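You operate a simulated robot arm through the tools that you are given. There is no shell and no other tool. Be economical: measure what you need, move in short steps, check, and stop when the job is done.

You run a simulated robot arm. Do the job below in one go: nothing can be reset, and whatever is moved stays where it is left.

Task
Set all three rivets of the diode plate on the riveter.
Fine: one stroke each, fingers clear of the punch; turn the index knob a stop between strokes; the plate stays on the turntable.

Only the result counts: the job must be done as asked and must still hold three seconds after the hand-in. Knocking over, shifting, dropping, spilling or breaking anything else fails it.

Robot
A 6-joint arm with a two-finger parallel gripper, fixed in place. Base frame: the origin is at the foot of the arm, x ahead of it, y to its left, z up; the work surface is at about z = 0.91. Units: m, degrees, N and s.
With the tool pointing down near the work surface it reaches from about 0.24 to 0.62 m from the base axis. Its first joint turns from -66.0 to 66.0 degrees. Payload 2.7 kg.
Tool frame: the origin (TCP) lies between the finger pads and is the grasp point; the fingertips stand 0.023 m ahead of it; z points along the fingers, y is the line along which they close. Largest opening 0.094 m; finger width 0.038, thickness 0.01; the body of the gripper, 0.054 by 0.096 m, starts 0.039 m behind the TCP.
Orientation is that of the tool frame in the base frame, as [roll, pitch, yaw] about the fixed x, y, z axes, in that order (R = Rz(yaw) Ry(pitch) Rx(roll)). With the fingers straight down and closing along the base's y, the tool's x points along the base's -x, its y along +y and its z along -z.

Tools
- The arm moves only by the tool move_arm. Its argument "deltas" is a list of rows, each a list of 3 entries, a list of its own where there are three numbers: the shift along the tool's x, y, z in m, then the turn, a rotation vector about the tool's x, y, z in degrees, then the opening, from 0 (shut) to 1 (fully open). In form: [[[dx, dy, dz], [wx, wy, wz], claw], ...]. A call has 1 to 12 rows; each row is the pose to reach, as a shift and turn from the pose commanded when the call began, along the tool's axes at that moment. Rows are played at 5 a second. More than 0.05 m and 8.6 degrees between two rows, or a gripper value outside its range, and nothing of the call is played. A pose out of reach is approached as far as the arm can. The call stops where the force on the tool passes 40 N (or 10 N more than at its start, if that is more) or the arm is blocked; 0.2 s more then pass. Each finger travels about 0.045 m/s and halts on what it meets, pressing with about 31 N; the grip force reading is that of the motor and also rises with nothing between the fingers. The clock runs only during rows and for 0.2 s after the last one: add rows that repeat a pose to give the fingers time. The reply holds the time, the measured pose of the TCP, the force on the tool along the base axes, the opening and the grip force, in the units named above and with some noise.
- Cameras (640 x 400 px; columns grow to the right, rows downward): "scene" is fixed at [0.0904, -0.4406, 1.4152]; the picture's right is [0.66, -0.75, 0.00], its down [-0.34, -0.30, -0.89] and it looks along [0.67, 0.59, -0.45] (base axes); focal length 276 px, centre (320, 200). "wrist" rides on the gripper at [-0.039, 0, -0.044] in the tool frame; the picture's right is [0.00, -1.00, 0.00], its down [0.97, 0.00, -0.24] and it looks along [0.24, 0.00, 0.97] (tool axes); focal length 218 px, centre (320, 200). There is no depth. A picture from a camera that has moved, and an enlarged one, comes with that camera's place and axes in the base frame and with its lens.
- camera(camera): a new picture of that camera. The clock stands still meanwhile.
- zoom(camera, box): a new picture of the part [left, top, right, bottom] of that camera's present view, enlarged. The clock stands still meanwhile.
- sign_off(): hands the job in; it is judged then, once.

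Work in short steps. Places have to be worked out from the pictures, the camera data and where the tool is seen: move nearer, look again, correct. Check each grasp and each placing, and mend what went wrong. You have 120 turns and 76 pictures in all, those below and enlarged ones among them. Open the gripper and draw the arm clear of the work before you hand the job in, unless the task says otherwise; then end with one line.

The tools are called after "Request:" by a JSON object that holds its "op" and its "data". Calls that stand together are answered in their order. move_arm: Moves the arm, as the interface text tells. Its arguments: {"type":"object","properties":{"deltas":{"type":"array"}},"required":["deltas"]} The other tools are called the same way: camera (camera) takes a picture; zoom (camera, box) takes an enlarged picture of a part of a camera's view; sign_off () hands the job in.

At the start:

```text
time_s: 0.0
ee_pos: [0.3382, -0.0983, 1.325]
tool_rot: [180.0, 0.0, 179.9]
wrist_force: [0.9, 0.3, 0.2]
grip_width: 0.0938
grasp_force: 0.1
```

scene: 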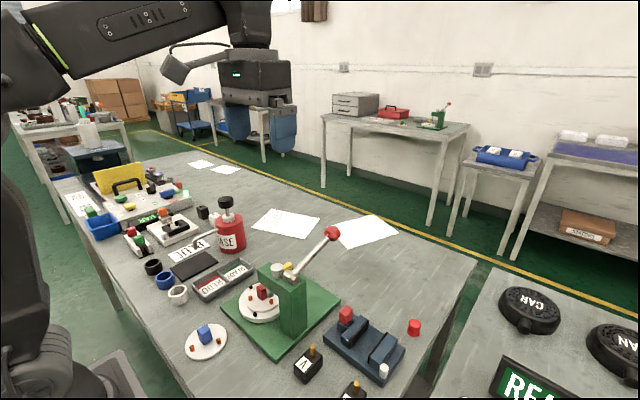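
wrist: 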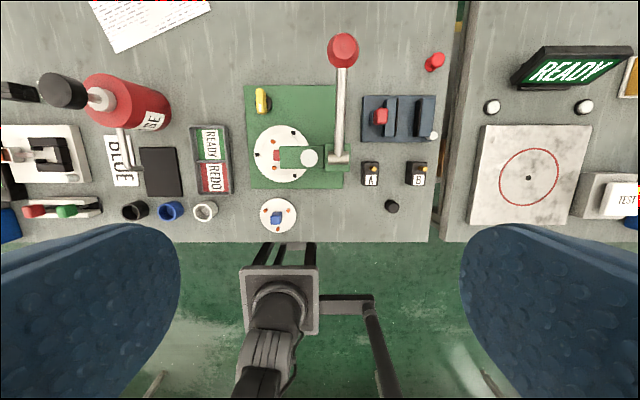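

The riveter is the green press with the red-ball lever; a plate sits on its turntable. I'll look closer at it from both cameras.

Request:
{"op": "zoom", "data": {"camera": "scene", "box": [170, 210, 430, 400]}}

Request:
{"op": "zoom", "data": {"camera": "wrist", "box": [230, 20, 450, 240]}}

```text
2.11 times, centred on (300, 305) of scene
camera zoom: at [0.0904, -0.4406, 1.4152], right [0.66, -0.75, 0.0], down [-0.34, -0.3, -0.89], along [0.67, 0.59, -0.45], focal length 580 px, centre (362, -21)
```

zoom: 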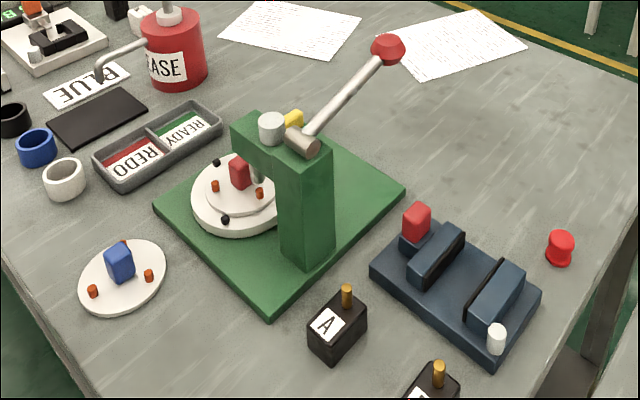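

```text
1.82 times, centred on (340, 130) of wrist
camera zoom: at [0.3772, -0.0982, 1.3681], right [0.0, -1.0, 0.0], down [-0.97, 0.0, 0.24], along [-0.24, 0.0, -0.97], focal length 397 px, centre (284, 327)
```

zoom: 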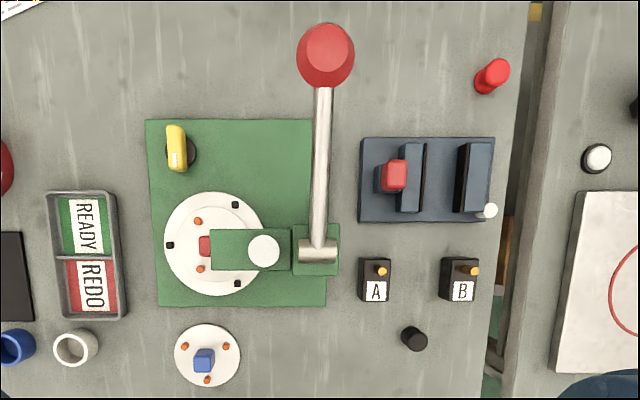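

Request:
{"op": "zoom", "data": {"camera": "scene", "box": [230, 250, 340, 330]}}

Request:
{"op": "zoom", "data": {"camera": "scene", "box": [60, 160, 260, 290]}}

```text
5.00 times, centred on (285, 290) of scene
camera zoom: at [0.0904, -0.4406, 1.4152], right [0.66, -0.75, 0.0], down [-0.34, -0.3, -0.89], along [0.67, 0.59, -0.45], focal length 1378 px, centre (495, -250)
```

zoom: 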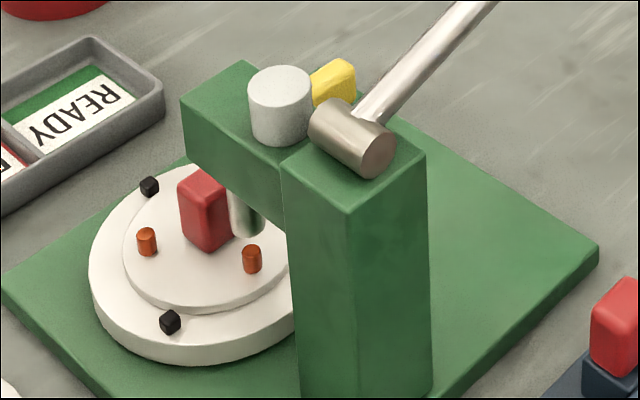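

```text
3.08 times, centred on (160, 225) of scene
camera zoom: at [0.0904, -0.4406, 1.4152], right [0.66, -0.75, 0.0], down [-0.34, -0.3, -0.89], along [0.67, 0.59, -0.45], focal length 848 px, centre (812, 123)
```

zoom: 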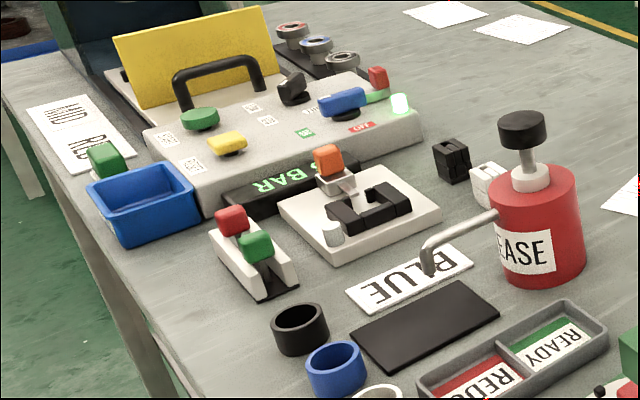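

The first rivet appears to be under the punch already; ball is near (0.49, -0.125, 1.07), yellow index knob near (0.455, 0.007). I move closer above the knob/turntable for a better view.

Request:
{"op": "move_arm", "data": {"deltas": [[[-0.02, 0.017, 0.026], [0, 0, 0], 1], [[-0.04, 0.034, 0.052], [0, 0, 0], 1], [[-0.06, 0.051, 0.078], [0, 0, 0], 1], [[-0.08, 0.068, 0.105], [0, 0, 0], 1], [[-0.08, 0.068, 0.105], [0, 0, 0], 1]]}}

Request:
{"op": "camera", "data": {"camera": "wrist"}}

```text
time_s: 1.2
ee_pos: [0.4195, -0.0312, 1.2209]
tool_rot: [179.9, 0.1, -180.0]
wrist_force: [-0.3, 0.0, -0.4]
grip_width: 0.0941
grasp_force: 0.0
```

```text
69 pictures are left
camera wrist: at [0.4586, -0.0304, 1.2632], right [0.0, -1.0, 0.0], down [-0.97, 0.0, 0.24], along [-0.24, 0.0, -0.97], focal length 218 px, centre (320, 200)
```

wrist: 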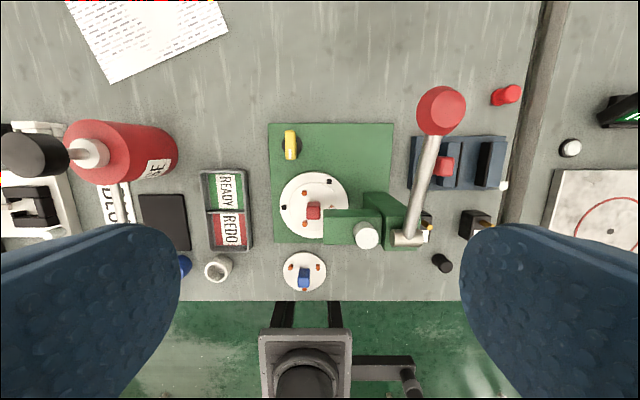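

Request:
{"op": "zoom", "data": {"camera": "wrist", "box": [250, 80, 470, 260]}}

```text
2.22 times, centred on (360, 170) of wrist
camera zoom: at [0.4586, -0.0304, 1.2632], right [0.0, -1.0, 0.0], down [-0.97, 0.0, 0.24], along [-0.24, 0.0, -0.97], focal length 485 px, centre (231, 267)
```

zoom: 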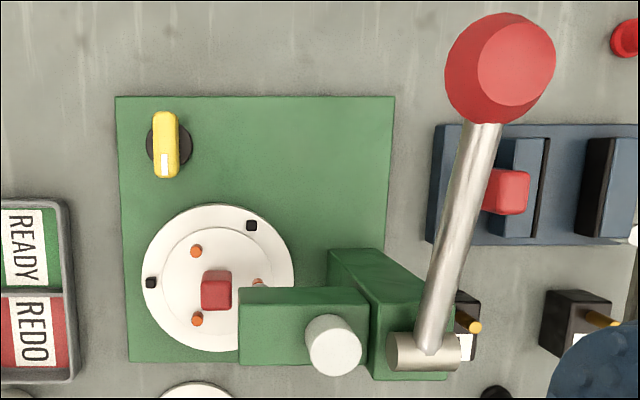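

Ball at about (0.488, -0.127, 1.07), pivot at (0.361, -0.126, 1.04). I go above the ball with fingers shut, to press it down from above.

Request:
{"op": "move_arm", "data": {"deltas": [[[-0.02, -0.03, 0.0], [0, 0, 0], 0.6], [[-0.04, -0.06, 0.0], [0, 0, 0], 0.3], [[-0.0685, -0.096, 0.01], [0, 0, 0], 0], [[-0.0685, -0.096, 0.04], [0, 0, 0], 0], [[-0.0685, -0.096, 0.075], [0, 0, 0], 0], [[-0.0685, -0.096, 0.075], [0, 0, 0], 0], [[-0.0685, -0.096, 0.075], [0, 0, 0], 0], [[-0.0685, -0.096, 0.075], [0, 0, 0], 0], [[-0.0685, -0.096, 0.075], [0, 0, 0], 0]]}}

Request:
{"op": "zoom", "data": {"camera": "scene", "box": [230, 170, 430, 350]}}

Request:
{"op": "camera", "data": {"camera": "wrist"}}

```text
time_s: 3.2
ee_pos: [0.487, -0.1251, 1.1472]
tool_rot: [180.0, 0.0, 179.9]
wrist_force: [-0.1, 0.2, 0.1]
grip_width: 0.0
grasp_force: 30.6
```

```text
2.22 times, centred on (330, 260) of scene
camera zoom: at [0.0904, -0.4406, 1.4152], right [0.66, -0.75, 0.0], down [-0.34, -0.3, -0.89], along [0.67, 0.59, -0.45], focal length 612 px, centre (298, 67)
```

zoom: 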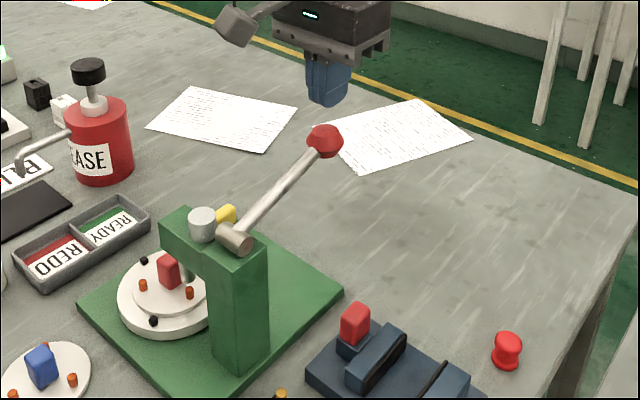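

```text
66 pictures are left
camera wrist: at [0.526, -0.1256, 1.1886], right [0.0, -1.0, 0.0], down [-0.97, 0.0, 0.24], along [-0.24, 0.0, -0.97], focal length 218 px, centre (320, 200)
```

wrist: 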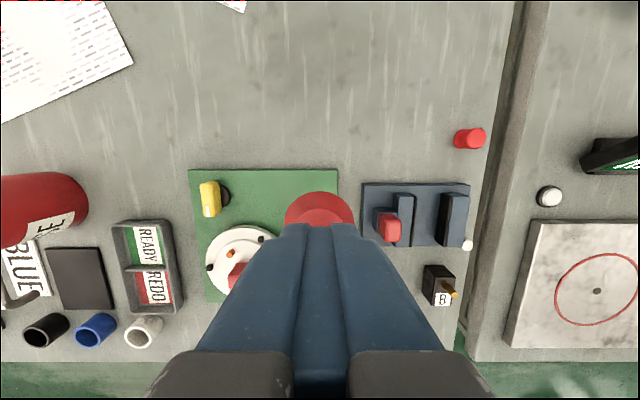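

Fingers are shut and centred above the ball. I descend in small steps to feel for contact.

Request:
{"op": "move_arm", "data": {"deltas": [[[0, 0, 0.01], [0, 0, 0], 0], [[0, 0, 0.02], [0, 0, 0], 0], [[0, 0, 0.03], [0, 0, 0], 0], [[0, 0, 0.036], [0, 0, 0], 0], [[0, 0, 0.042], [0, 0, 0], 0]]}}

Request:
{"op": "zoom", "data": {"camera": "scene", "box": [230, 170, 430, 350]}}

```text
time_s: 4.4
ee_pos: [0.4855, -0.1264, 1.1033]
tool_rot: [-179.9, 0.0, 179.9]
wrist_force: [1.3, 0.4, 2.3]
grip_width: 0.0001
grasp_force: 31.0
```

```text
2.22 times, centred on (330, 260) of scene
camera zoom: at [0.0904, -0.4405, 1.4152], right [0.66, -0.75, 0.0], down [-0.34, -0.3, -0.89], along [0.67, 0.59, -0.45], focal length 612 px, centre (298, 67)
```

zoom: 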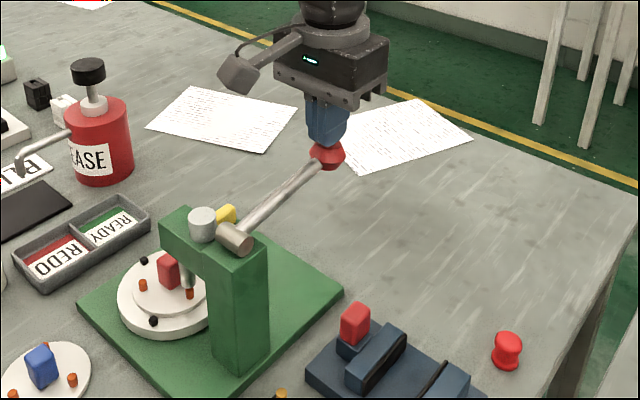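

The lever yields with ~2 N. I keep pressing down along its arc.

Request:
{"op": "move_arm", "data": {"deltas": [[[-0.002, 0, 0.01], [0, 0, 0], 0], [[-0.003, 0, 0.02], [0, 0, 0], 0], [[-0.003, 0, 0.03], [0, 0, 0], 0], [[-0.002, 0, 0.04], [0, 0, 0], 0], [[0, 0, 0.05], [0, 0, 0], 0], [[0.003, 0, 0.06], [0, 0, 0], 0]]}}

Request:
{"op": "zoom", "data": {"camera": "scene", "box": [230, 170, 430, 350]}}

```text
time_s: 5.7
ee_pos: [0.4892, -0.1278, 1.0624]
tool_rot: [-179.7, 1.1, 179.9]
wrist_force: [-3.8, 1.0, 6.3]
grip_width: 0.0002
grasp_force: 31.1
stopped in row 6: the force on the tool passed its limit (the readings are from after the stop); the commanded pose is now the measured one
```

```text
2.22 times, centred on (330, 260) of scene
camera zoom: at [0.0901, -0.4405, 1.4152], right [0.66, -0.75, 0.0], down [-0.34, -0.3, -0.89], along [0.67, 0.59, -0.45], focal length 612 px, centre (298, 67)
```

zoom: 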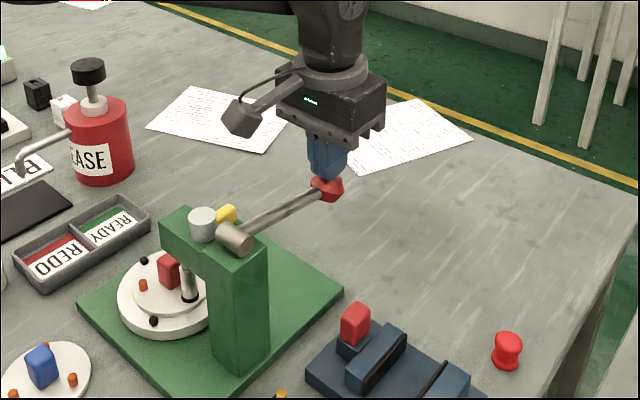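

The lever met a hard stop and the punch is down. I check the rivet closely.

Request:
{"op": "zoom", "data": {"camera": "scene", "box": [260, 260, 330, 320]}}

```text
6.67 times, centred on (295, 290) of scene
camera zoom: at [0.0901, -0.4405, 1.4152], right [0.66, -0.75, 0.0], down [-0.34, -0.3, -0.89], along [0.67, 0.59, -0.45], focal length 1837 px, centre (487, -400)
```

zoom: 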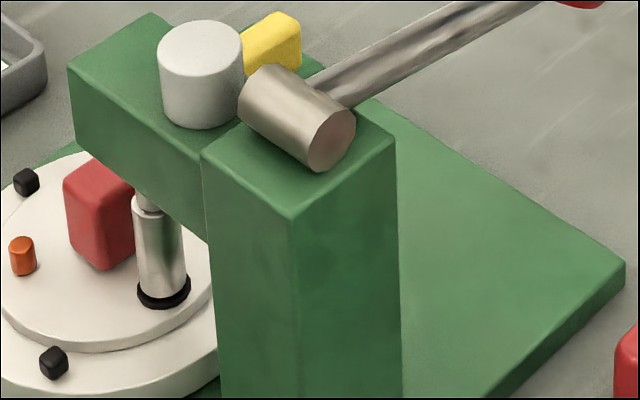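

The punch is seated fully over the rivet. I raise slowly and see whether the lever follows.

Request:
{"op": "move_arm", "data": {"deltas": [[[0, 0, -0.01], [0, 0, 0], 0], [[0, 0, -0.02], [0, 0, 0], 0], [[0, 0, -0.03], [0, 0, 0], 0], [[0, 0, -0.04], [0, 0, 0], 0], [[0, 0, -0.06], [0, 0, 0], 0], [[0, 0, -0.09], [0, 0, 0], 0], [[0, 0, -0.09], [0, 0, 0], 0]]}}

Request:
{"op": "zoom", "data": {"camera": "scene", "box": [230, 170, 430, 350]}}

Request:
{"op": "zoom", "data": {"camera": "scene", "box": [240, 260, 310, 320]}}

```text
time_s: 7.2
ee_pos: [0.4867, -0.1278, 1.1515]
tool_rot: [-179.7, 1.0, 180.0]
wrist_force: [0.1, -0.1, 0.0]
grip_width: 0.0001
grasp_force: 31.3
```

```text
2.22 times, centred on (330, 260) of scene
camera zoom: at [0.0904, -0.4406, 1.4152], right [0.66, -0.75, 0.0], down [-0.34, -0.3, -0.89], along [0.67, 0.59, -0.45], focal length 612 px, centre (298, 67)
```

zoom: 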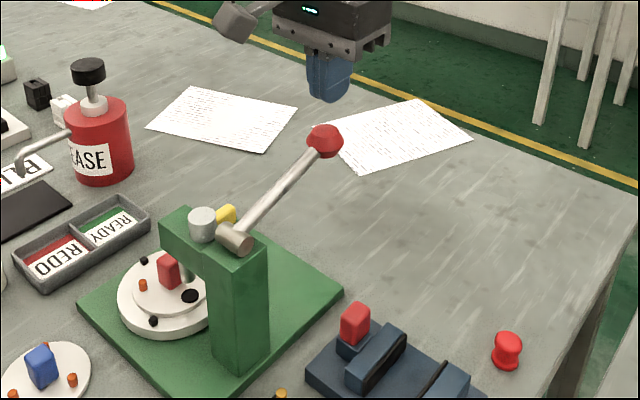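

```text
6.67 times, centred on (275, 290) of scene
camera zoom: at [0.0904, -0.4406, 1.4152], right [0.66, -0.75, 0.0], down [-0.34, -0.3, -0.89], along [0.67, 0.59, -0.45], focal length 1837 px, centre (620, -400)
```

zoom: 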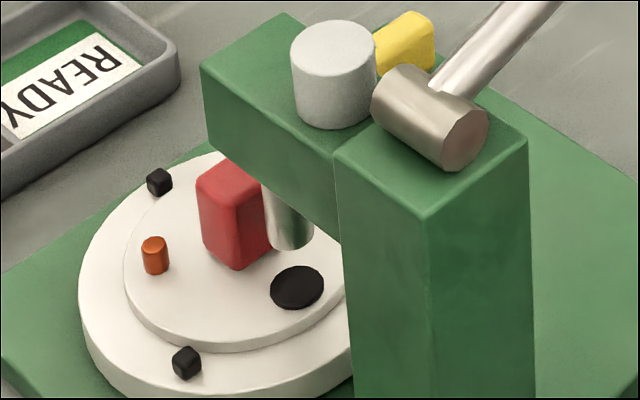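

Rivet one is set and the lever sprang back up. Now I go over to the index knob for a close look.

Request:
{"op": "move_arm", "data": {"deltas": [[[0.005, 0.04, 0], [0, 0, 0], 0.2], [[0.015, 0.08, 0], [0, 0, 0], 0.4], [[0.0267, 0.125, 0], [0, 0, 0], 0.5], [[0.0267, 0.139, 0.03], [0, 0, 0], 0.5], [[0.0267, 0.139, 0.06], [0, 0, 0], 0.5], [[0.0267, 0.139, 0.06], [0, 0, 0], 0.5]]}}

Request:
{"op": "camera", "data": {"camera": "wrist"}}

Request:
{"op": "zoom", "data": {"camera": "scene", "box": [200, 170, 400, 330]}}

```text
time_s: 8.7
ee_pos: [0.4616, 0.0123, 1.0928]
tool_rot: [-179.7, 1.1, 179.8]
wrist_force: [0.4, 0.5, 0.9]
grip_width: 0.0469
grasp_force: 0.1
```

```text
60 pictures are left
camera wrist: at [0.4999, 0.0121, 1.1361], right [0.0, -1.0, 0.01], down [-0.97, 0.0, 0.22], along [-0.22, 0.0, -0.97], focal length 218 px, centre (320, 200)
```

wrist: 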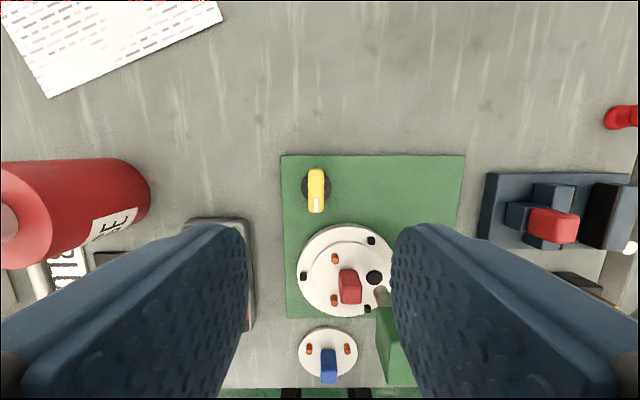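

```text
2.50 times, centred on (300, 250) of scene
camera zoom: at [0.0904, -0.4406, 1.4152], right [0.66, -0.75, 0.0], down [-0.34, -0.3, -0.89], along [0.67, 0.59, -0.45], focal length 689 px, centre (370, 75)
```

zoom: 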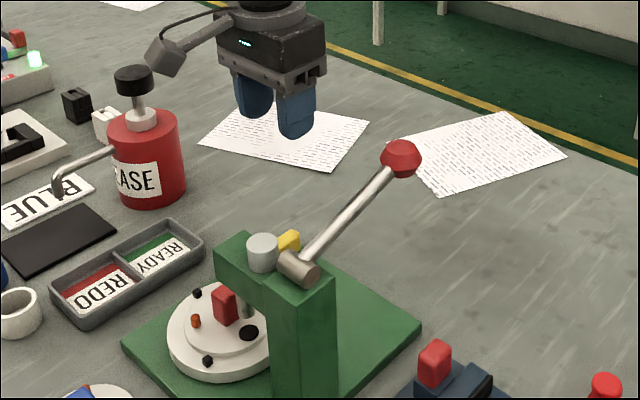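

Knob is about (0.465, 0.014), bar along x. I descend with open fingers around it, first to tip z ≈ 0.935.

Request:
{"op": "move_arm", "data": {"deltas": [[[-0.0035, 0.002, 0.04], [0, 0, 0], 0.5], [[-0.0035, 0.002, 0.08], [0, 0, 0], 0.5], [[-0.0035, 0.002, 0.11], [0, 0, 0], 0.5], [[-0.0035, 0.002, 0.135], [0, 0, 0], 0.5], [[-0.0035, 0.002, 0.135], [0, 0, 0], 0.5]]}}

Request:
{"op": "camera", "data": {"camera": "wrist"}}

Request:
{"op": "zoom", "data": {"camera": "scene", "box": [220, 200, 360, 310]}}

```text
time_s: 9.8
ee_pos: [0.4673, 0.0127, 0.9558]
tool_rot: [-179.7, 1.0, 179.9]
wrist_force: [0.5, -0.1, 0.2]
grip_width: 0.047
grasp_force: 0.1
```

```text
58 pictures are left
camera wrist: at [0.5046, 0.0127, 1.0004], right [0.0, -1.0, 0.01], down [-0.97, 0.0, 0.22], along [-0.22, 0.0, -0.97], focal length 218 px, centre (320, 200)
```

wrist: 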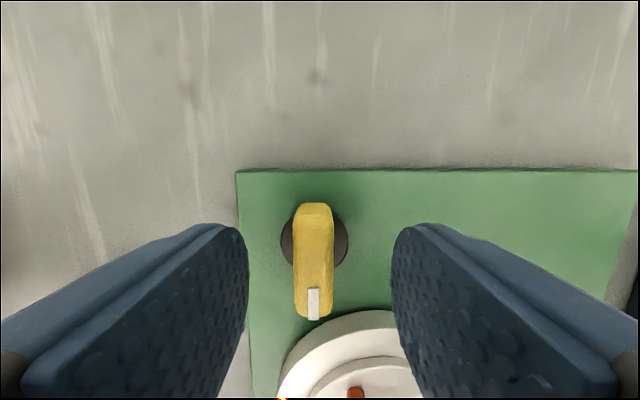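

```text
3.64 times, centred on (290, 255) of scene
camera zoom: at [0.0904, -0.4406, 1.4152], right [0.66, -0.75, 0.0], down [-0.34, -0.3, -0.89], along [0.67, 0.59, -0.45], focal length 1002 px, centre (429, 0)
```

zoom: 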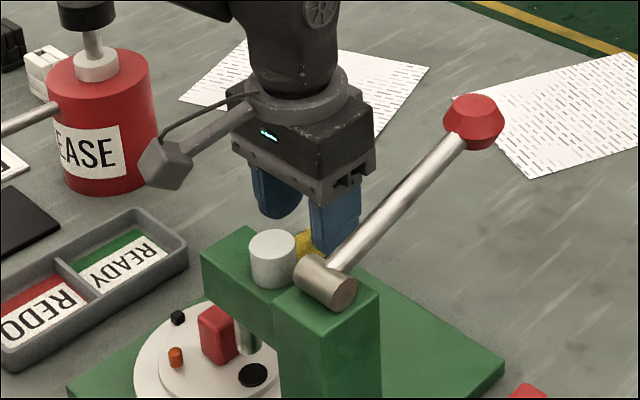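

Knob centre refined to about (0.471, 0.0145). I shift slightly, go a bit lower and close on the bar.

Request:
{"op": "move_arm", "data": {"deltas": [[[-0.004, 0.002, 0.004], [0, 0, 0], 0.5], [[-0.004, 0.002, 0.008], [0, 0, 0], 0.5], [[-0.004, 0.002, 0.008], [0, 0, 0], 0.3], [[-0.004, 0.002, 0.008], [0, 0, 0], 0.1], [[-0.004, 0.002, 0.008], [0, 0, 0], 0.1], [[-0.004, 0.002, 0.008], [0, 0, 0], 0.1], [[-0.004, 0.002, 0.008], [0, 0, 0], 0.1]]}}

Request:
{"op": "camera", "data": {"camera": "wrist"}}

```text
time_s: 11.4
ee_pos: [0.4712, 0.0142, 0.9474]
tool_rot: [-179.7, 1.0, 179.9]
wrist_force: [0.9, 3.5, -2.7]
grip_width: 0.0158
grasp_force: 44.3
```

```text
56 pictures are left
camera wrist: at [0.509, 0.0152, 0.9907], right [0.0, -1.0, 0.0], down [-0.97, 0.0, 0.22], along [-0.22, 0.0, -0.97], focal length 218 px, centre (320, 200)
```

wrist: 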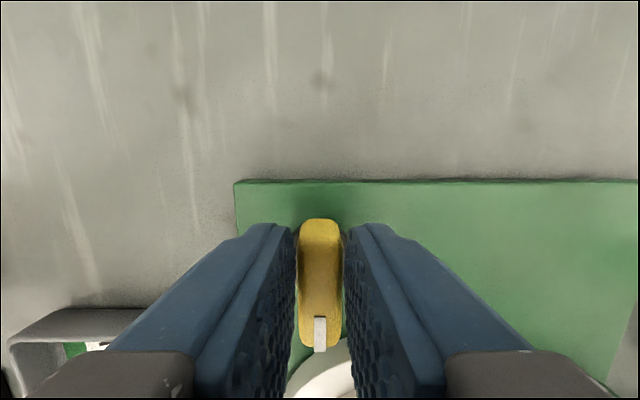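

The bar is gripped (0.016 m). I turn 24° about tool z (clockwise from above) and check the response.

Request:
{"op": "move_arm", "data": {"deltas": [[[0, 0, 0], [0, 0, 6], 0.1], [[0, 0, 0], [0, 0, 12], 0.1], [[0, 0, 0], [0, 0, 18], 0.1], [[0, 0, 0], [0, 0, 24], 0.1]]}}

Request:
{"op": "zoom", "data": {"camera": "scene", "box": [200, 200, 370, 330]}}

Request:
{"op": "camera", "data": {"camera": "wrist"}}

```text
time_s: 12.4
ee_pos: [0.4728, 0.0127, 0.9483]
tool_rot: [179.8, 1.4, 156.1]
wrist_force: [23.3, -26.0, -13.1]
grip_width: 0.0267
grasp_force: 45.0
```

```text
3.08 times, centred on (285, 265) of scene
camera zoom: at [0.0911, -0.4413, 1.4149], right [0.66, -0.75, 0.0], down [-0.34, -0.3, -0.89], along [0.67, 0.59, -0.45], focal length 848 px, centre (428, 0)
```

zoom: 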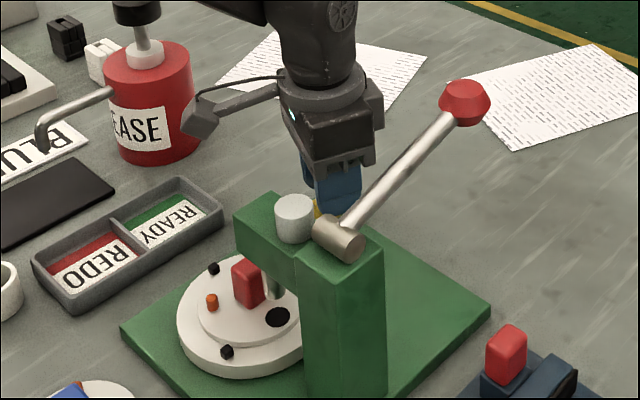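

```text
54 pictures are left
camera wrist: at [0.5081, -0.0035, 0.9914], right [-0.41, -0.91, 0.0], down [-0.89, 0.4, 0.22], along [-0.2, 0.09, -0.98], focal length 218 px, centre (320, 200)
```

wrist: 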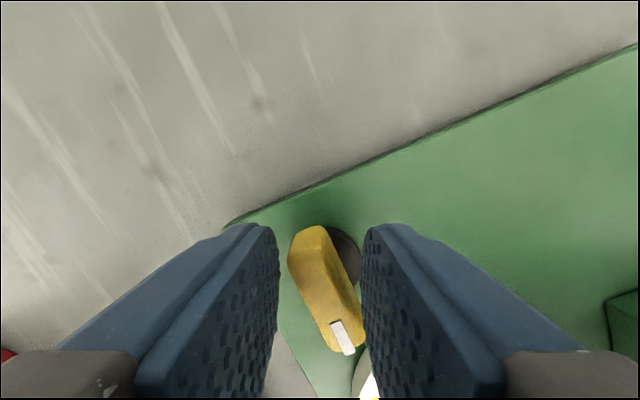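

The bar didn't turn this way (fingers were forced open, turntable unchanged), so it likely turns only counter-clockwise. I rotate back to aligned, then try 14° the other way.

Request:
{"op": "move_arm", "data": {"deltas": [[[0, 0, 0], [0, 0, -6], 0.1], [[0, 0, 0], [0, 0, -12], 0.1], [[0, 0, 0], [0, 0, -18], 0.1], [[0, 0, 0], [0, 0, -24], 0.1], [[0, 0, 0], [0, 0, -24], 0.1], [[0, 0, 0], [0, 0, -29], 0.1], [[0, 0, 0], [0, 0, -34], 0.1], [[0, 0, 0], [0, 0, -38], 0.1]]}}

Request:
{"op": "camera", "data": {"camera": "wrist"}}

Request:
{"op": "zoom", "data": {"camera": "scene", "box": [200, 200, 370, 330]}}

```text
time_s: 14.2
ee_pos: [0.4702, 0.0171, 0.9472]
tool_rot: [-179.7, 0.8, -166.1]
wrist_force: [-24.2, 12.7, 12.6]
grip_width: 0.0159
grasp_force: 45.0
```

```text
53 pictures are left
camera wrist: at [0.5072, 0.0271, 0.991], right [0.24, -0.97, 0.01], down [-0.95, -0.23, 0.23], along [-0.22, -0.06, -0.97], focal length 218 px, centre (320, 200)
```

wrist: 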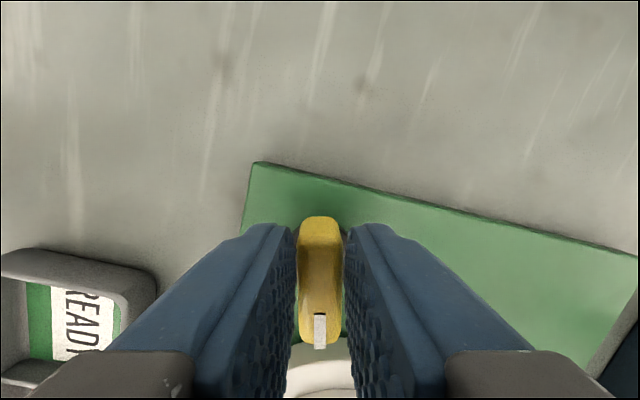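

```text
3.08 times, centred on (285, 265) of scene
camera zoom: at [0.0895, -0.4402, 1.4153], right [0.66, -0.75, 0.0], down [-0.34, -0.3, -0.89], along [0.67, 0.59, -0.45], focal length 848 px, centre (428, 0)
```

zoom: 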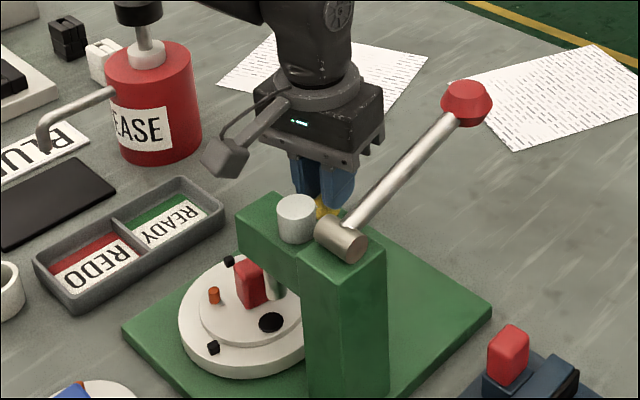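

Counter-clockwise works: the knob turned and the turntable moved with it. The box on the gripper's side would strike the press beam further on, so I loosen, tilt the tool 15° to lift that box, and regrip.

Request:
{"op": "move_arm", "data": {"deltas": [[[0, 0, 0], [0, 0, 0], 0.3], [[0, 0, 0], [0, 0, 0], 0.3], [[0, 0, -0.003], [0, 7.5, 0], 0.3], [[0, 0, -0.006], [0, 15, 0], 0.3], [[0, 0, -0.006], [0, 15, 0], 0.3]]}}

Request:
{"op": "camera", "data": {"camera": "wrist"}}

Request:
{"op": "zoom", "data": {"camera": "scene", "box": [200, 200, 370, 330]}}

```text
time_s: 15.4
ee_pos: [0.4727, 0.015, 0.9533]
tool_rot: [-179.4, -14.1, -166.2]
wrist_force: [-0.1, -0.1, -0.2]
grip_width: 0.0281
grasp_force: 0.1
```

```text
51 pictures are left
camera wrist: at [0.5191, 0.027, 0.9859], right [0.24, -0.97, 0.01], down [-0.86, -0.21, 0.47], along [-0.45, -0.12, -0.88], focal length 218 px, centre (320, 200)
```

wrist: 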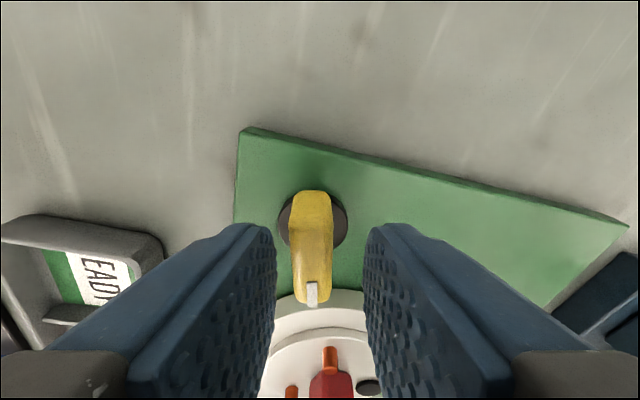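

```text
3.08 times, centred on (285, 265) of scene
camera zoom: at [0.0904, -0.4406, 1.4152], right [0.66, -0.75, 0.0], down [-0.34, -0.3, -0.89], along [0.67, 0.59, -0.45], focal length 848 px, centre (428, 0)
```

zoom: 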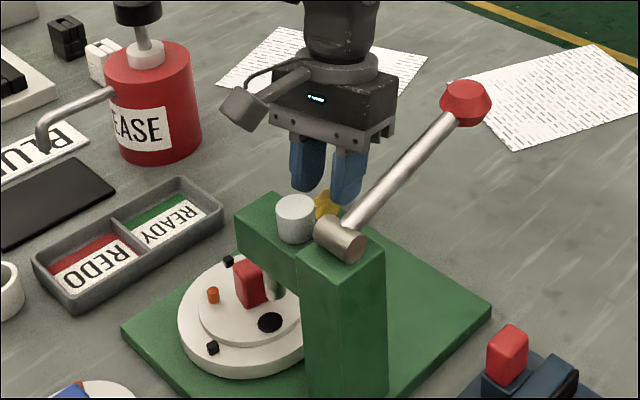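

The knob held its position and the box is well lifted. I regrip, then turn counter-clockwise about the vertical in 6° steps.

Request:
{"op": "move_arm", "data": {"deltas": [[[-0.003, 0.001, 0.003], [0, 0, 0], 0.3], [[-0.003, 0.001, 0.003], [0, 0, 0], 0.1], [[-0.003, 0.001, 0.003], [0, 0, 0], 0.1], [[-0.003, 0.001, 0.003], [0, 0, 0], 0.1], [[-0.003, 0.001, 0.003], [0, 0, 0], 0.1], [[-0.003, 0.001, 0.003], [1.55, 0, -5.8], 0.1], [[-0.003, 0.001, 0.003], [3.1, 0, -11.6], 0.1], [[-0.003, 0.001, 0.003], [4.66, 0, -17.4], 0.1], [[-0.003, 0.001, 0.003], [6.2, 0, -23.2], 0.1], [[-0.003, 0.001, 0.003], [7.77, 0, -29], 0.1]]}}

Request:
{"op": "zoom", "data": {"camera": "scene", "box": [200, 200, 370, 330]}}

Request:
{"op": "camera", "data": {"camera": "wrist"}}

```text
time_s: 17.2
ee_pos: [0.4727, 0.022, 0.9497]
tool_rot: [-179.9, -14.1, -150.6]
wrist_force: [-4.3, 5.4, 3.0]
grip_width: 0.0161
grasp_force: 44.9
stopped in row 8: the force on the tool passed its limit (the readings are from after the stop); the commanded pose is now the measured one
```

```text
3.08 times, centred on (285, 265) of scene
camera zoom: at [0.0902, -0.4405, 1.4152], right [0.66, -0.75, 0.0], down [-0.34, -0.3, -0.89], along [0.67, 0.59, -0.45], focal length 848 px, centre (428, 0)
```

zoom: 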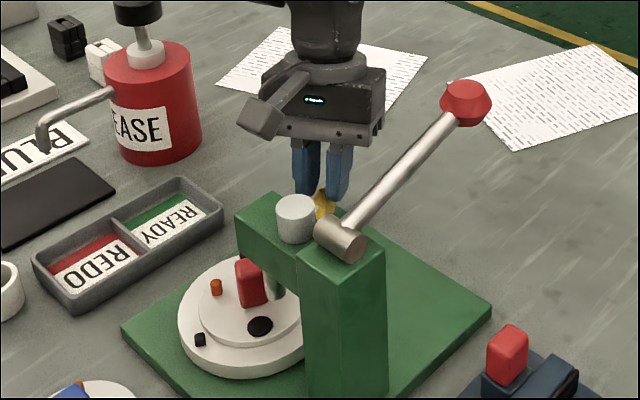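

```text
48 pictures are left
camera wrist: at [0.5144, 0.0457, 0.9818], right [0.49, -0.87, 0.0], down [-0.77, -0.43, 0.47], along [-0.41, -0.23, -0.88], focal length 218 px, centre (320, 200)
```

wrist: 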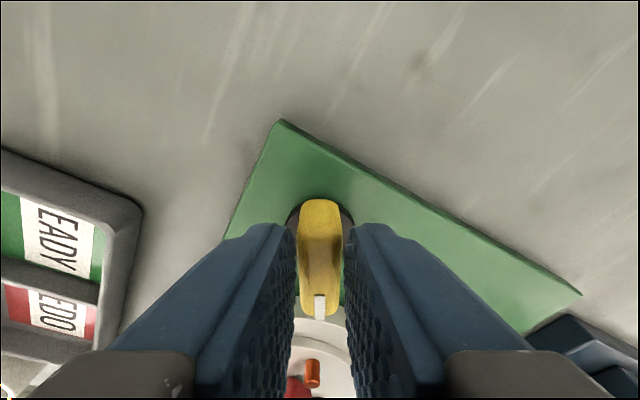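

The turn works (≈29° so far), but forces show the true axis is nearer (0.460, 0.014), so I'm gripping off-axis. I loosen, slide along the bar onto the axis and regrip.

Request:
{"op": "move_arm", "data": {"deltas": [[[0, 0, 0], [0, 0, 0], 0.3], [[0, 0, 0], [0, 0, 0], 0.3], [[0.0135, -0.001, 0.0036], [0, 0, 0], 0.3], [[0.0135, -0.001, 0.0036], [0, 0, 0], 0.3], [[0.0135, -0.001, 0.0036], [0, 0, 0], 0.1], [[0.0135, -0.001, 0.0036], [0, 0, 0], 0.1], [[0.0135, -0.001, 0.0036], [0, 0, 0], 0.1], [[0.0135, -0.001, 0.0036], [0, 0, 0], 0.1]]}}

Request:
{"op": "camera", "data": {"camera": "wrist"}}

```text
time_s: 19.0
ee_pos: [0.4607, 0.0142, 0.9491]
tool_rot: [-179.9, -14.2, -150.6]
wrist_force: [-10.8, 16.2, 4.3]
grip_width: 0.0157
grasp_force: 44.9
```

```text
47 pictures are left
camera wrist: at [0.5024, 0.0389, 0.9816], right [0.49, -0.87, 0.0], down [-0.77, -0.43, 0.47], along [-0.41, -0.23, -0.88], focal length 218 px, centre (320, 200)
```

wrist: 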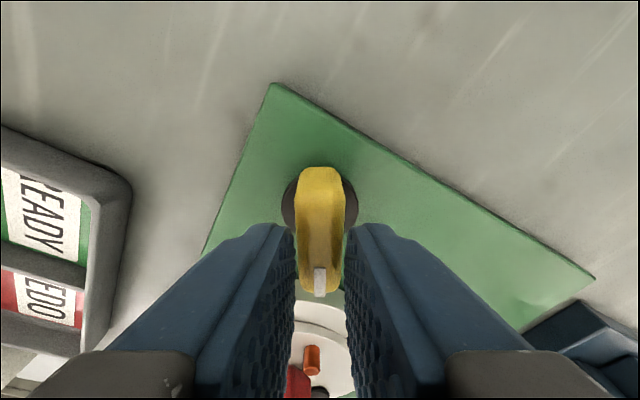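

Reconciling all views, the knob lies lower than I thought (its disc ≈ 0.895), so the fingers only hold its top. I loosen, tilt 7° more, go ~11 mm lower, and regrip.

Request:
{"op": "move_arm", "data": {"deltas": [[[0, 0, 0], [0, 0, 0], 0.3], [[0, 0.001, 0], [0, 0, 0], 0.3], [[-0.002, 0.001, 0.005], [0, 7, 0], 0.3], [[-0.002, 0.001, 0.011], [0, 7, 0], 0.3], [[-0.002, 0.001, 0.011], [0, 7, 0], 0.1], [[-0.002, 0.001, 0.011], [0, 7, 0], 0.1], [[-0.002, 0.001, 0.011], [0, 7, 0], 0.1], [[-0.002, 0.001, 0.011], [0, 7, 0], 0.1]]}}

Request:
{"op": "camera", "data": {"camera": "wrist"}}

Request:
{"op": "zoom", "data": {"camera": "scene", "box": [230, 200, 340, 280]}}

```text
time_s: 20.8
ee_pos: [0.4597, 0.0142, 0.937]
tool_rot: [-179.9, -21.2, -150.6]
wrist_force: [-6.1, 14.9, 4.5]
grip_width: 0.0161
grasp_force: 45.0
```

```text
46 pictures are left
camera wrist: at [0.5047, 0.0402, 0.9637], right [0.49, -0.87, 0.0], down [-0.71, -0.4, 0.57], along [-0.5, -0.28, -0.82], focal length 218 px, centre (320, 200)
```

wrist: 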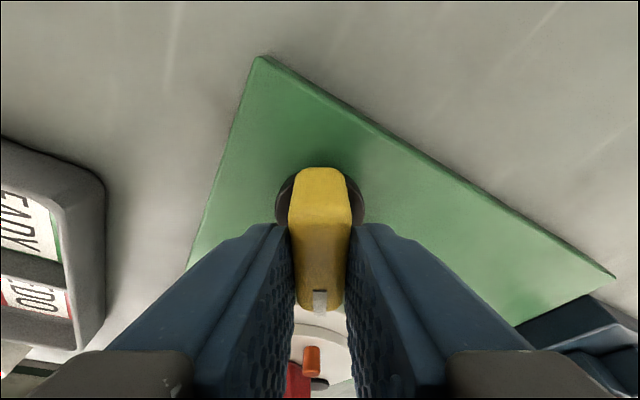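

```text
5.00 times, centred on (285, 240) of scene
camera zoom: at [0.0902, -0.4401, 1.4153], right [0.66, -0.75, 0.0], down [-0.34, -0.3, -0.89], along [0.67, 0.59, -0.45], focal length 1378 px, centre (495, 0)
```

zoom: 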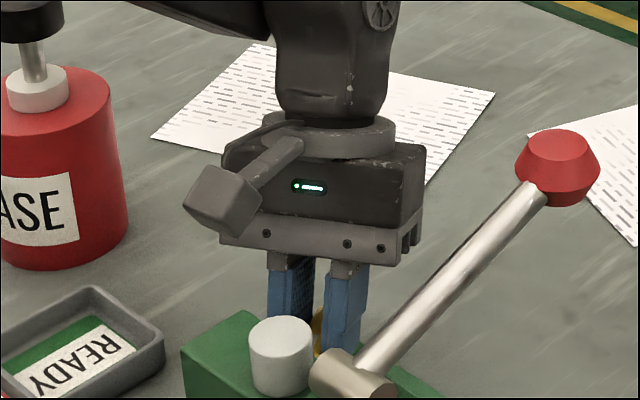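

Good grip and the box is clear above the beam. Continue turning 36° about the vertical.

Request:
{"op": "move_arm", "data": {"deltas": [[[0, 0.002, 0], [0, 0, 0], 0.1], [[0, 0.002, 0], [2.2, 0, -5.58], 0.1], [[0, 0.002, 0], [4.4, 0, -11.16], 0.1], [[0, 0.002, 0], [6.6, 0, -16.74], 0.1], [[0, 0.002, 0], [8.8, 0, -22.3], 0.1], [[0, 0.002, 0], [11, 0, -27.9], 0.1], [[0, 0.002, 0], [13.2, 0, -33.5], 0.1]]}}

Request:
{"op": "camera", "data": {"camera": "wrist"}}

Request:
{"op": "zoom", "data": {"camera": "scene", "box": [220, 200, 360, 310]}}

```text
time_s: 22.4
ee_pos: [0.4597, 0.015, 0.9374]
tool_rot: [-179.7, -21.3, -114.7]
wrist_force: [4.9, -16.4, -8.7]
grip_width: 0.0159
grasp_force: 45.2
```

```text
44 pictures are left
camera wrist: at [0.481, 0.0619, 0.9636], right [0.91, -0.41, 0.01], down [-0.34, -0.74, 0.58], along [-0.23, -0.53, -0.82], focal length 218 px, centre (320, 200)
```

wrist: 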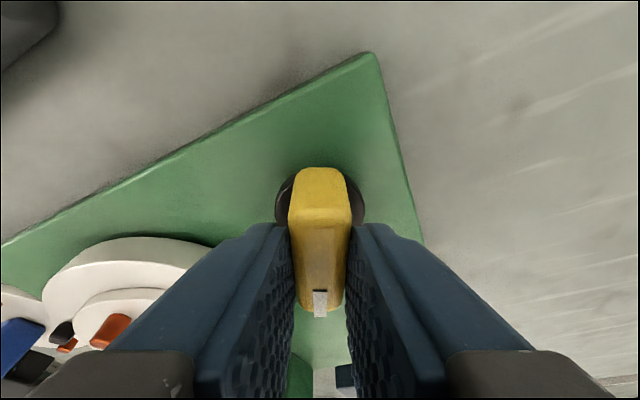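

```text
3.64 times, centred on (290, 255) of scene
camera zoom: at [0.0906, -0.441, 1.415], right [0.66, -0.75, 0.0], down [-0.34, -0.3, -0.89], along [0.67, 0.59, -0.45], focal length 1002 px, centre (429, 0)
```

zoom: 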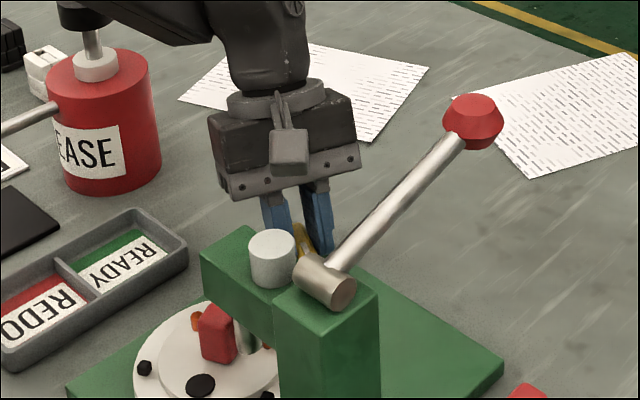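

Smooth: 65° so far and the table follows 1:1. Continue another 42°.

Request:
{"op": "move_arm", "data": {"deltas": [[[0, 0, 0], [2.2, 0, -5.58], 0.1], [[0, 0, 0], [4.4, 0, -11.16], 0.1], [[0, 0, 0], [6.6, 0, -16.74], 0.1], [[0, 0, 0], [8.8, 0, -22.3], 0.1], [[0, 0, 0], [11, 0, -27.9], 0.1], [[0, 0, 0], [13.2, 0, -33.5], 0.1], [[0, 0, 0], [15.4, 0, -39.1], 0.1]]}}

Request:
{"op": "zoom", "data": {"camera": "scene", "box": [220, 200, 360, 310]}}

```text
time_s: 24.0
ee_pos: [0.4596, 0.0144, 0.9376]
tool_rot: [-179.5, -21.7, -72.7]
wrist_force: [22.2, -23.0, -15.3]
grip_width: 0.0156
grasp_force: 44.8
```

```text
3.64 times, centred on (290, 255) of scene
camera zoom: at [0.0912, -0.4411, 1.4149], right [0.66, -0.75, 0.0], down [-0.34, -0.3, -0.89], along [0.67, 0.59, -0.45], focal length 1002 px, centre (429, 0)
```

zoom: 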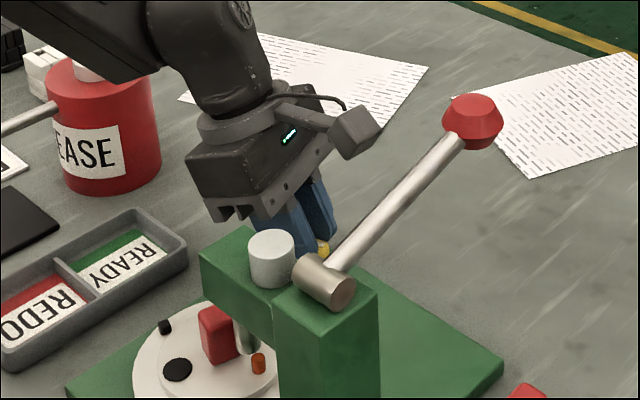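

At 107°, the next rivet is about 13° short of the punch. I finish the turn in small steps.

Request:
{"op": "move_arm", "data": {"deltas": [[[0, 0, 0], [1.1, 0, -2.8], 0.1], [[0, 0, 0], [2.2, 0, -5.58], 0.1], [[0, 0, 0], [3.3, 0, -8.4], 0.1], [[0, 0, 0], [4.8, 0, -12.1], 0.1], [[0, 0, 0], [4.8, 0, -12.1], 0.1]]}}

Request:
{"op": "zoom", "data": {"camera": "scene", "box": [230, 250, 340, 330]}}

```text
time_s: 25.2
ee_pos: [0.4596, 0.0145, 0.9385]
tool_rot: [-179.5, -21.7, -59.8]
wrist_force: [20.5, -20.8, -6.1]
grip_width: 0.0159
grasp_force: 45.2
```

```text
5.00 times, centred on (285, 290) of scene
camera zoom: at [0.091, -0.4411, 1.415], right [0.66, -0.75, 0.0], down [-0.34, -0.3, -0.89], along [0.67, 0.59, -0.45], focal length 1378 px, centre (495, -250)
```

zoom: 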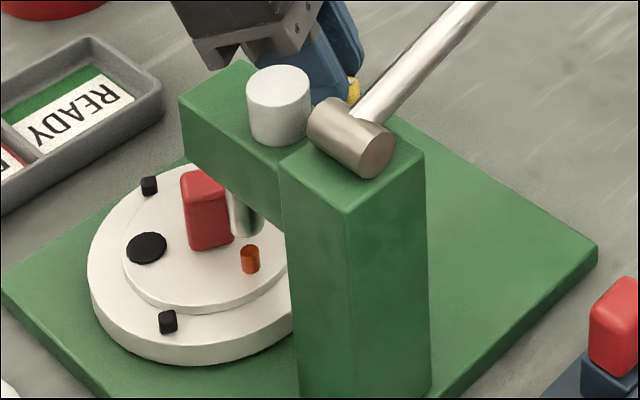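

The second rivet is at the punch position, matching the first's pixels. I release and withdraw straight up.

Request:
{"op": "move_arm", "data": {"deltas": [[[0, 0, 0], [0, 0, 0], 0.25], [[0, 0, 0], [0, 0, 0], 0.4], [[0, 0, 0], [0, 0, 0], 0.4], [[0.0074, 0, -0.0186], [0, 0, 0], 0.4], [[0.0148, 0, -0.0372], [0, 0, 0], 0.4], [[0.0296, 0, -0.0744], [0, 0, 0], 0.4], [[0.0444, 0, -0.1116], [0, 0, 0], 0.4], [[0.06, 0, -0.15], [0, 0, 0], 0.4], [[0.06, 0, -0.15], [0, 0, 0], 0.4]]}}

Request:
{"op": "zoom", "data": {"camera": "scene", "box": [200, 170, 400, 330]}}

Request:
{"op": "zoom", "data": {"camera": "scene", "box": [230, 250, 340, 330]}}

```text
time_s: 27.2
ee_pos: [0.4582, 0.0144, 1.1019]
tool_rot: [-179.5, -21.6, -59.7]
wrist_force: [-0.2, 0.2, -1.0]
grip_width: 0.0375
grasp_force: 0.1
```

```text
2.50 times, centred on (300, 250) of scene
camera zoom: at [0.0904, -0.4406, 1.4152], right [0.66, -0.75, 0.0], down [-0.34, -0.3, -0.89], along [0.67, 0.59, -0.45], focal length 689 px, centre (370, 75)
```

zoom: 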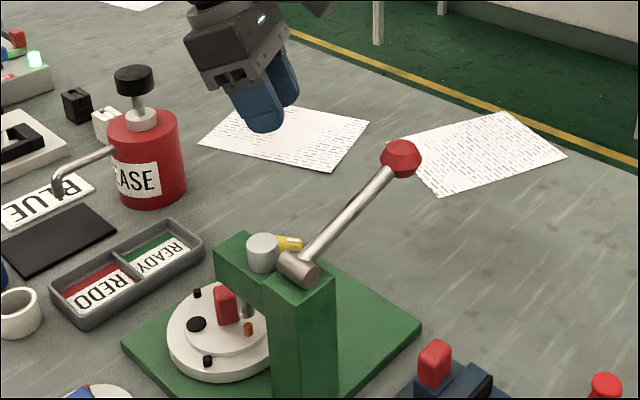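

```text
5.00 times, centred on (285, 290) of scene
camera zoom: at [0.0904, -0.4406, 1.4152], right [0.66, -0.75, 0.0], down [-0.34, -0.3, -0.89], along [0.67, 0.59, -0.45], focal length 1378 px, centre (495, -250)
```

zoom: 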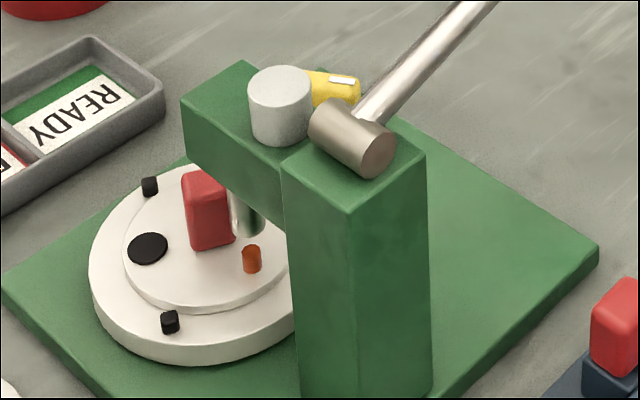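

The table settled exactly in the detent. Now I untilt the tool and swing back over the lever ball.

Request:
{"op": "move_arm", "data": {"deltas": [[[0.0074, 0, -0.0186], [0, -7.2, 0], 0.2], [[0.0148, 0, -0.037], [0, -14.4, 0], 0], [[0.0148, 0, -0.037], [0, -21.6, 0], 0], [[0.0148, 0, -0.037], [0, -21.6, 0], 0]]}}

Request:
{"op": "move_arm", "data": {"deltas": [[[0, 0, 0], [0, 0, 8.4], 0], [[0, 0, 0], [0, 0, 16.8], 0], [[0, 0, 0], [0, 0, 25.2], 0], [[0, 0, 0], [0, 0, 33.6], 0], [[0, 0, 0], [0, 0, 42], 0], [[0, 0, 0], [0, 0, 50.4], 0], [[0, 0, 0], [0, 0, 58.8], 0], [[0, 0, 0], [0, 0, 67.2], 0], [[0, 0, 0], [0, 0, 75.6], 0], [[0, 0, 0], [0, 0, 84], 0], [[0, 0, 0], [0, 0, 92.4], 0], [[0, 0, 0], [0, 0, 100.8], 0]]}}

```text
time_s: 28.2
ee_pos: [0.4584, 0.0149, 1.1405]
tool_rot: [-179.6, 0.0, -59.5]
wrist_force: [0.6, -0.1, 0.1]
grip_width: 0.0002
grasp_force: 31.7
```

```text
time_s: 30.8
ee_pos: [0.4567, 0.0138, 1.1381]
tool_rot: [-180.0, 0.5, -160.4]
wrist_force: [-0.3, -0.5, -0.8]
grip_width: 0.0001
grasp_force: 30.9
```

Rotate the last 20° to yaw 180 to have simple axes again.

Request:
{"op": "move_arm", "data": {"deltas": [[[0, 0, -0.005], [0, 0, 6.5], 0], [[0, 0, -0.008], [0, 0, 13], 0], [[0, 0, -0.01], [0, -0.5, 19.6], 0], [[0, 0, -0.01], [0, -0.5, 19.6], 0]]}}

```text
time_s: 31.8
ee_pos: [0.4581, 0.0152, 1.1494]
tool_rot: [179.7, 0.9, -179.9]
wrist_force: [0.3, 0.0, 0.3]
grip_width: 0.0
grasp_force: 30.5
```

Now move over the ball and to just above contact.

Request:
{"op": "move_arm", "data": {"deltas": [[[-0.01, -0.045, 0], [0, -0.5, 0], 0], [[-0.02, -0.09, 0], [0, -0.9, 0], 0], [[-0.029, -0.1415, 0], [0, -0.9, 0], 0], [[-0.029, -0.1415, 0.015], [0, -0.9, 0], 0], [[-0.029, -0.1415, 0.027], [0, -0.9, 0], 0], [[-0.029, -0.1415, 0.027], [0, -0.9, 0], 0]]}}

Request:
{"op": "zoom", "data": {"camera": "scene", "box": [230, 170, 430, 350]}}

```text
refused: row 3 steps farther than a row can; nothing moved
```

```text
2.22 times, centred on (330, 260) of scene
camera zoom: at [0.0904, -0.4406, 1.4152], right [0.66, -0.75, 0.0], down [-0.34, -0.3, -0.89], along [0.67, 0.59, -0.45], focal length 612 px, centre (298, 67)
```

zoom: 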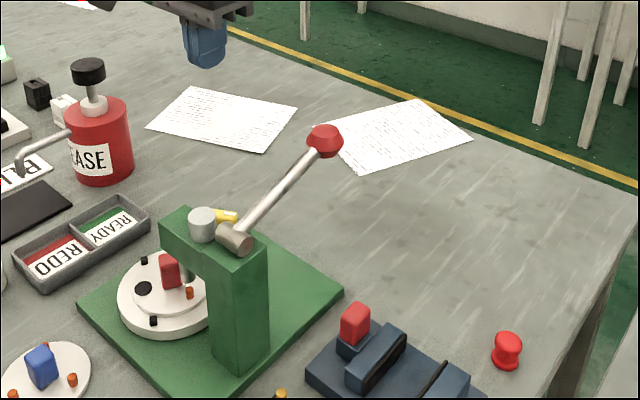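

One row stepped too far; I repeat with smaller steps.

Request:
{"op": "move_arm", "data": {"deltas": [[[-0.008, -0.035, 0], [0, -0.5, 0], 0], [[-0.016, -0.07, 0], [0, -0.9, 0], 0], [[-0.024, -0.105, 0], [0, -0.9, 0], 0], [[-0.029, -0.1415, 0], [0, -0.9, 0], 0], [[-0.029, -0.1415, 0.015], [0, -0.9, 0], 0], [[-0.029, -0.1415, 0.027], [0, -0.9, 0], 0], [[-0.029, -0.1415, 0.027], [0, -0.9, 0], 0]]}}

Request:
{"op": "zoom", "data": {"camera": "scene", "box": [230, 170, 430, 350]}}

```text
time_s: 33.4
ee_pos: [0.4859, -0.127, 1.1215]
tool_rot: [179.9, 1.8, -179.9]
wrist_force: [0.1, -0.3, -0.5]
grip_width: 0.0
grasp_force: 31.2
```

```text
2.22 times, centred on (330, 260) of scene
camera zoom: at [0.0904, -0.4406, 1.4152], right [0.66, -0.75, 0.0], down [-0.34, -0.3, -0.89], along [0.67, 0.59, -0.45], focal length 612 px, centre (298, 67)
```

zoom: 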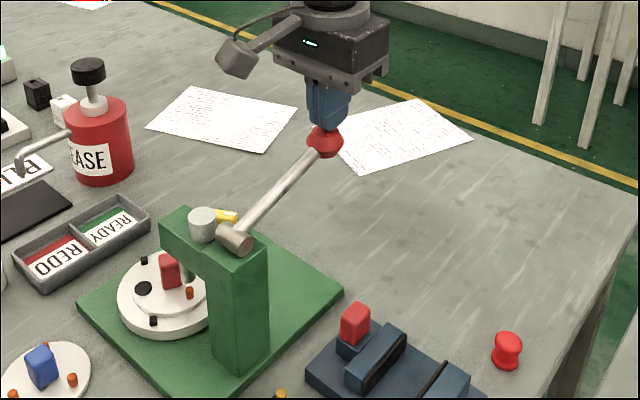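

In place right at the ball; I press it down in one stroke to the stop.

Request:
{"op": "move_arm", "data": {"deltas": [[[-0.001, 0, 0.008], [0, 0, 0], 0], [[-0.002, 0, 0.018], [0, 0, 0], 0], [[-0.004, 0, 0.028], [0, 0, 0], 0], [[-0.004, 0, 0.038], [0, 0, 0], 0], [[-0.003, 0, 0.048], [0, 0, 0], 0], [[-0.002, 0, 0.056], [0, 0, 0], 0], [[-0.001, 0, 0.064], [0, 0, 0], 0], [[0.001, 0, 0.072], [0, 0, 0], 0]]}}

Request:
{"op": "zoom", "data": {"camera": "scene", "box": [230, 250, 340, 330]}}

```text
time_s: 35.2
ee_pos: [0.4911, -0.127, 1.0622]
tool_rot: [180.0, 2.8, -179.9]
wrist_force: [-1.7, 0.7, 6.4]
grip_width: 0.0
grasp_force: 30.9
stopped in row 8: the force on the tool passed its limit (the readings are from after the stop); the commanded pose is now the measured one
```

```text
5.00 times, centred on (285, 290) of scene
camera zoom: at [0.0903, -0.4405, 1.4152], right [0.66, -0.75, 0.0], down [-0.34, -0.3, -0.89], along [0.67, 0.59, -0.45], focal length 1378 px, centre (495, -250)
```

zoom: 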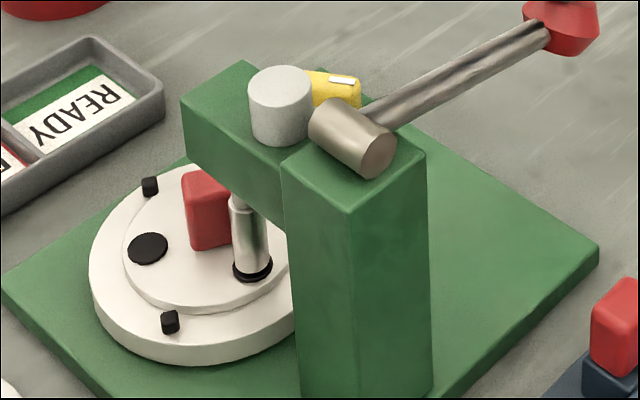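

Second rivet pressed to the stop. I let the lever rise, fixing the small pitch error as I go.

Request:
{"op": "move_arm", "data": {"deltas": [[[0, 0, -0.01], [0, 0, 0], 0], [[0, 0, -0.02], [0, 0, 0], 0], [[0, 0, -0.03], [0, 0, 0], 0], [[0, 0, -0.045], [0, 0, 0], 0], [[0, 0, -0.07], [0, 2.8, 0], 0], [[0, 0, -0.1], [0, 2.8, 0], 0], [[0, 0, -0.1], [0, 2.8, 0], 0]]}}

Request:
{"op": "zoom", "data": {"camera": "scene", "box": [230, 170, 430, 350]}}

```text
time_s: 36.8
ee_pos: [0.488, -0.1258, 1.1618]
tool_rot: [179.9, 0.0, -179.9]
wrist_force: [1.0, 0.1, 0.2]
grip_width: 0.0
grasp_force: 31.1
```

```text
2.22 times, centred on (330, 260) of scene
camera zoom: at [0.0904, -0.4406, 1.4152], right [0.66, -0.75, 0.0], down [-0.34, -0.3, -0.89], along [0.67, 0.59, -0.45], focal length 612 px, centre (298, 67)
```

zoom: 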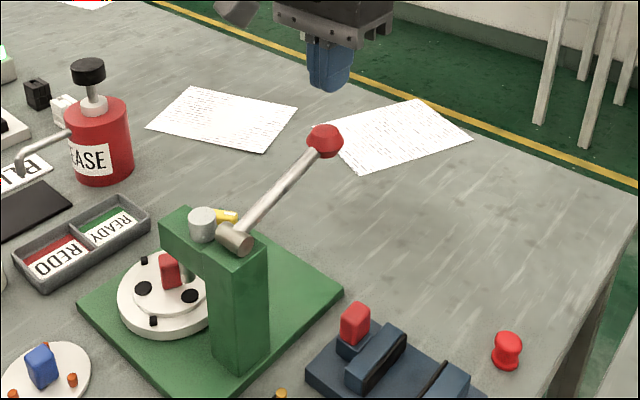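

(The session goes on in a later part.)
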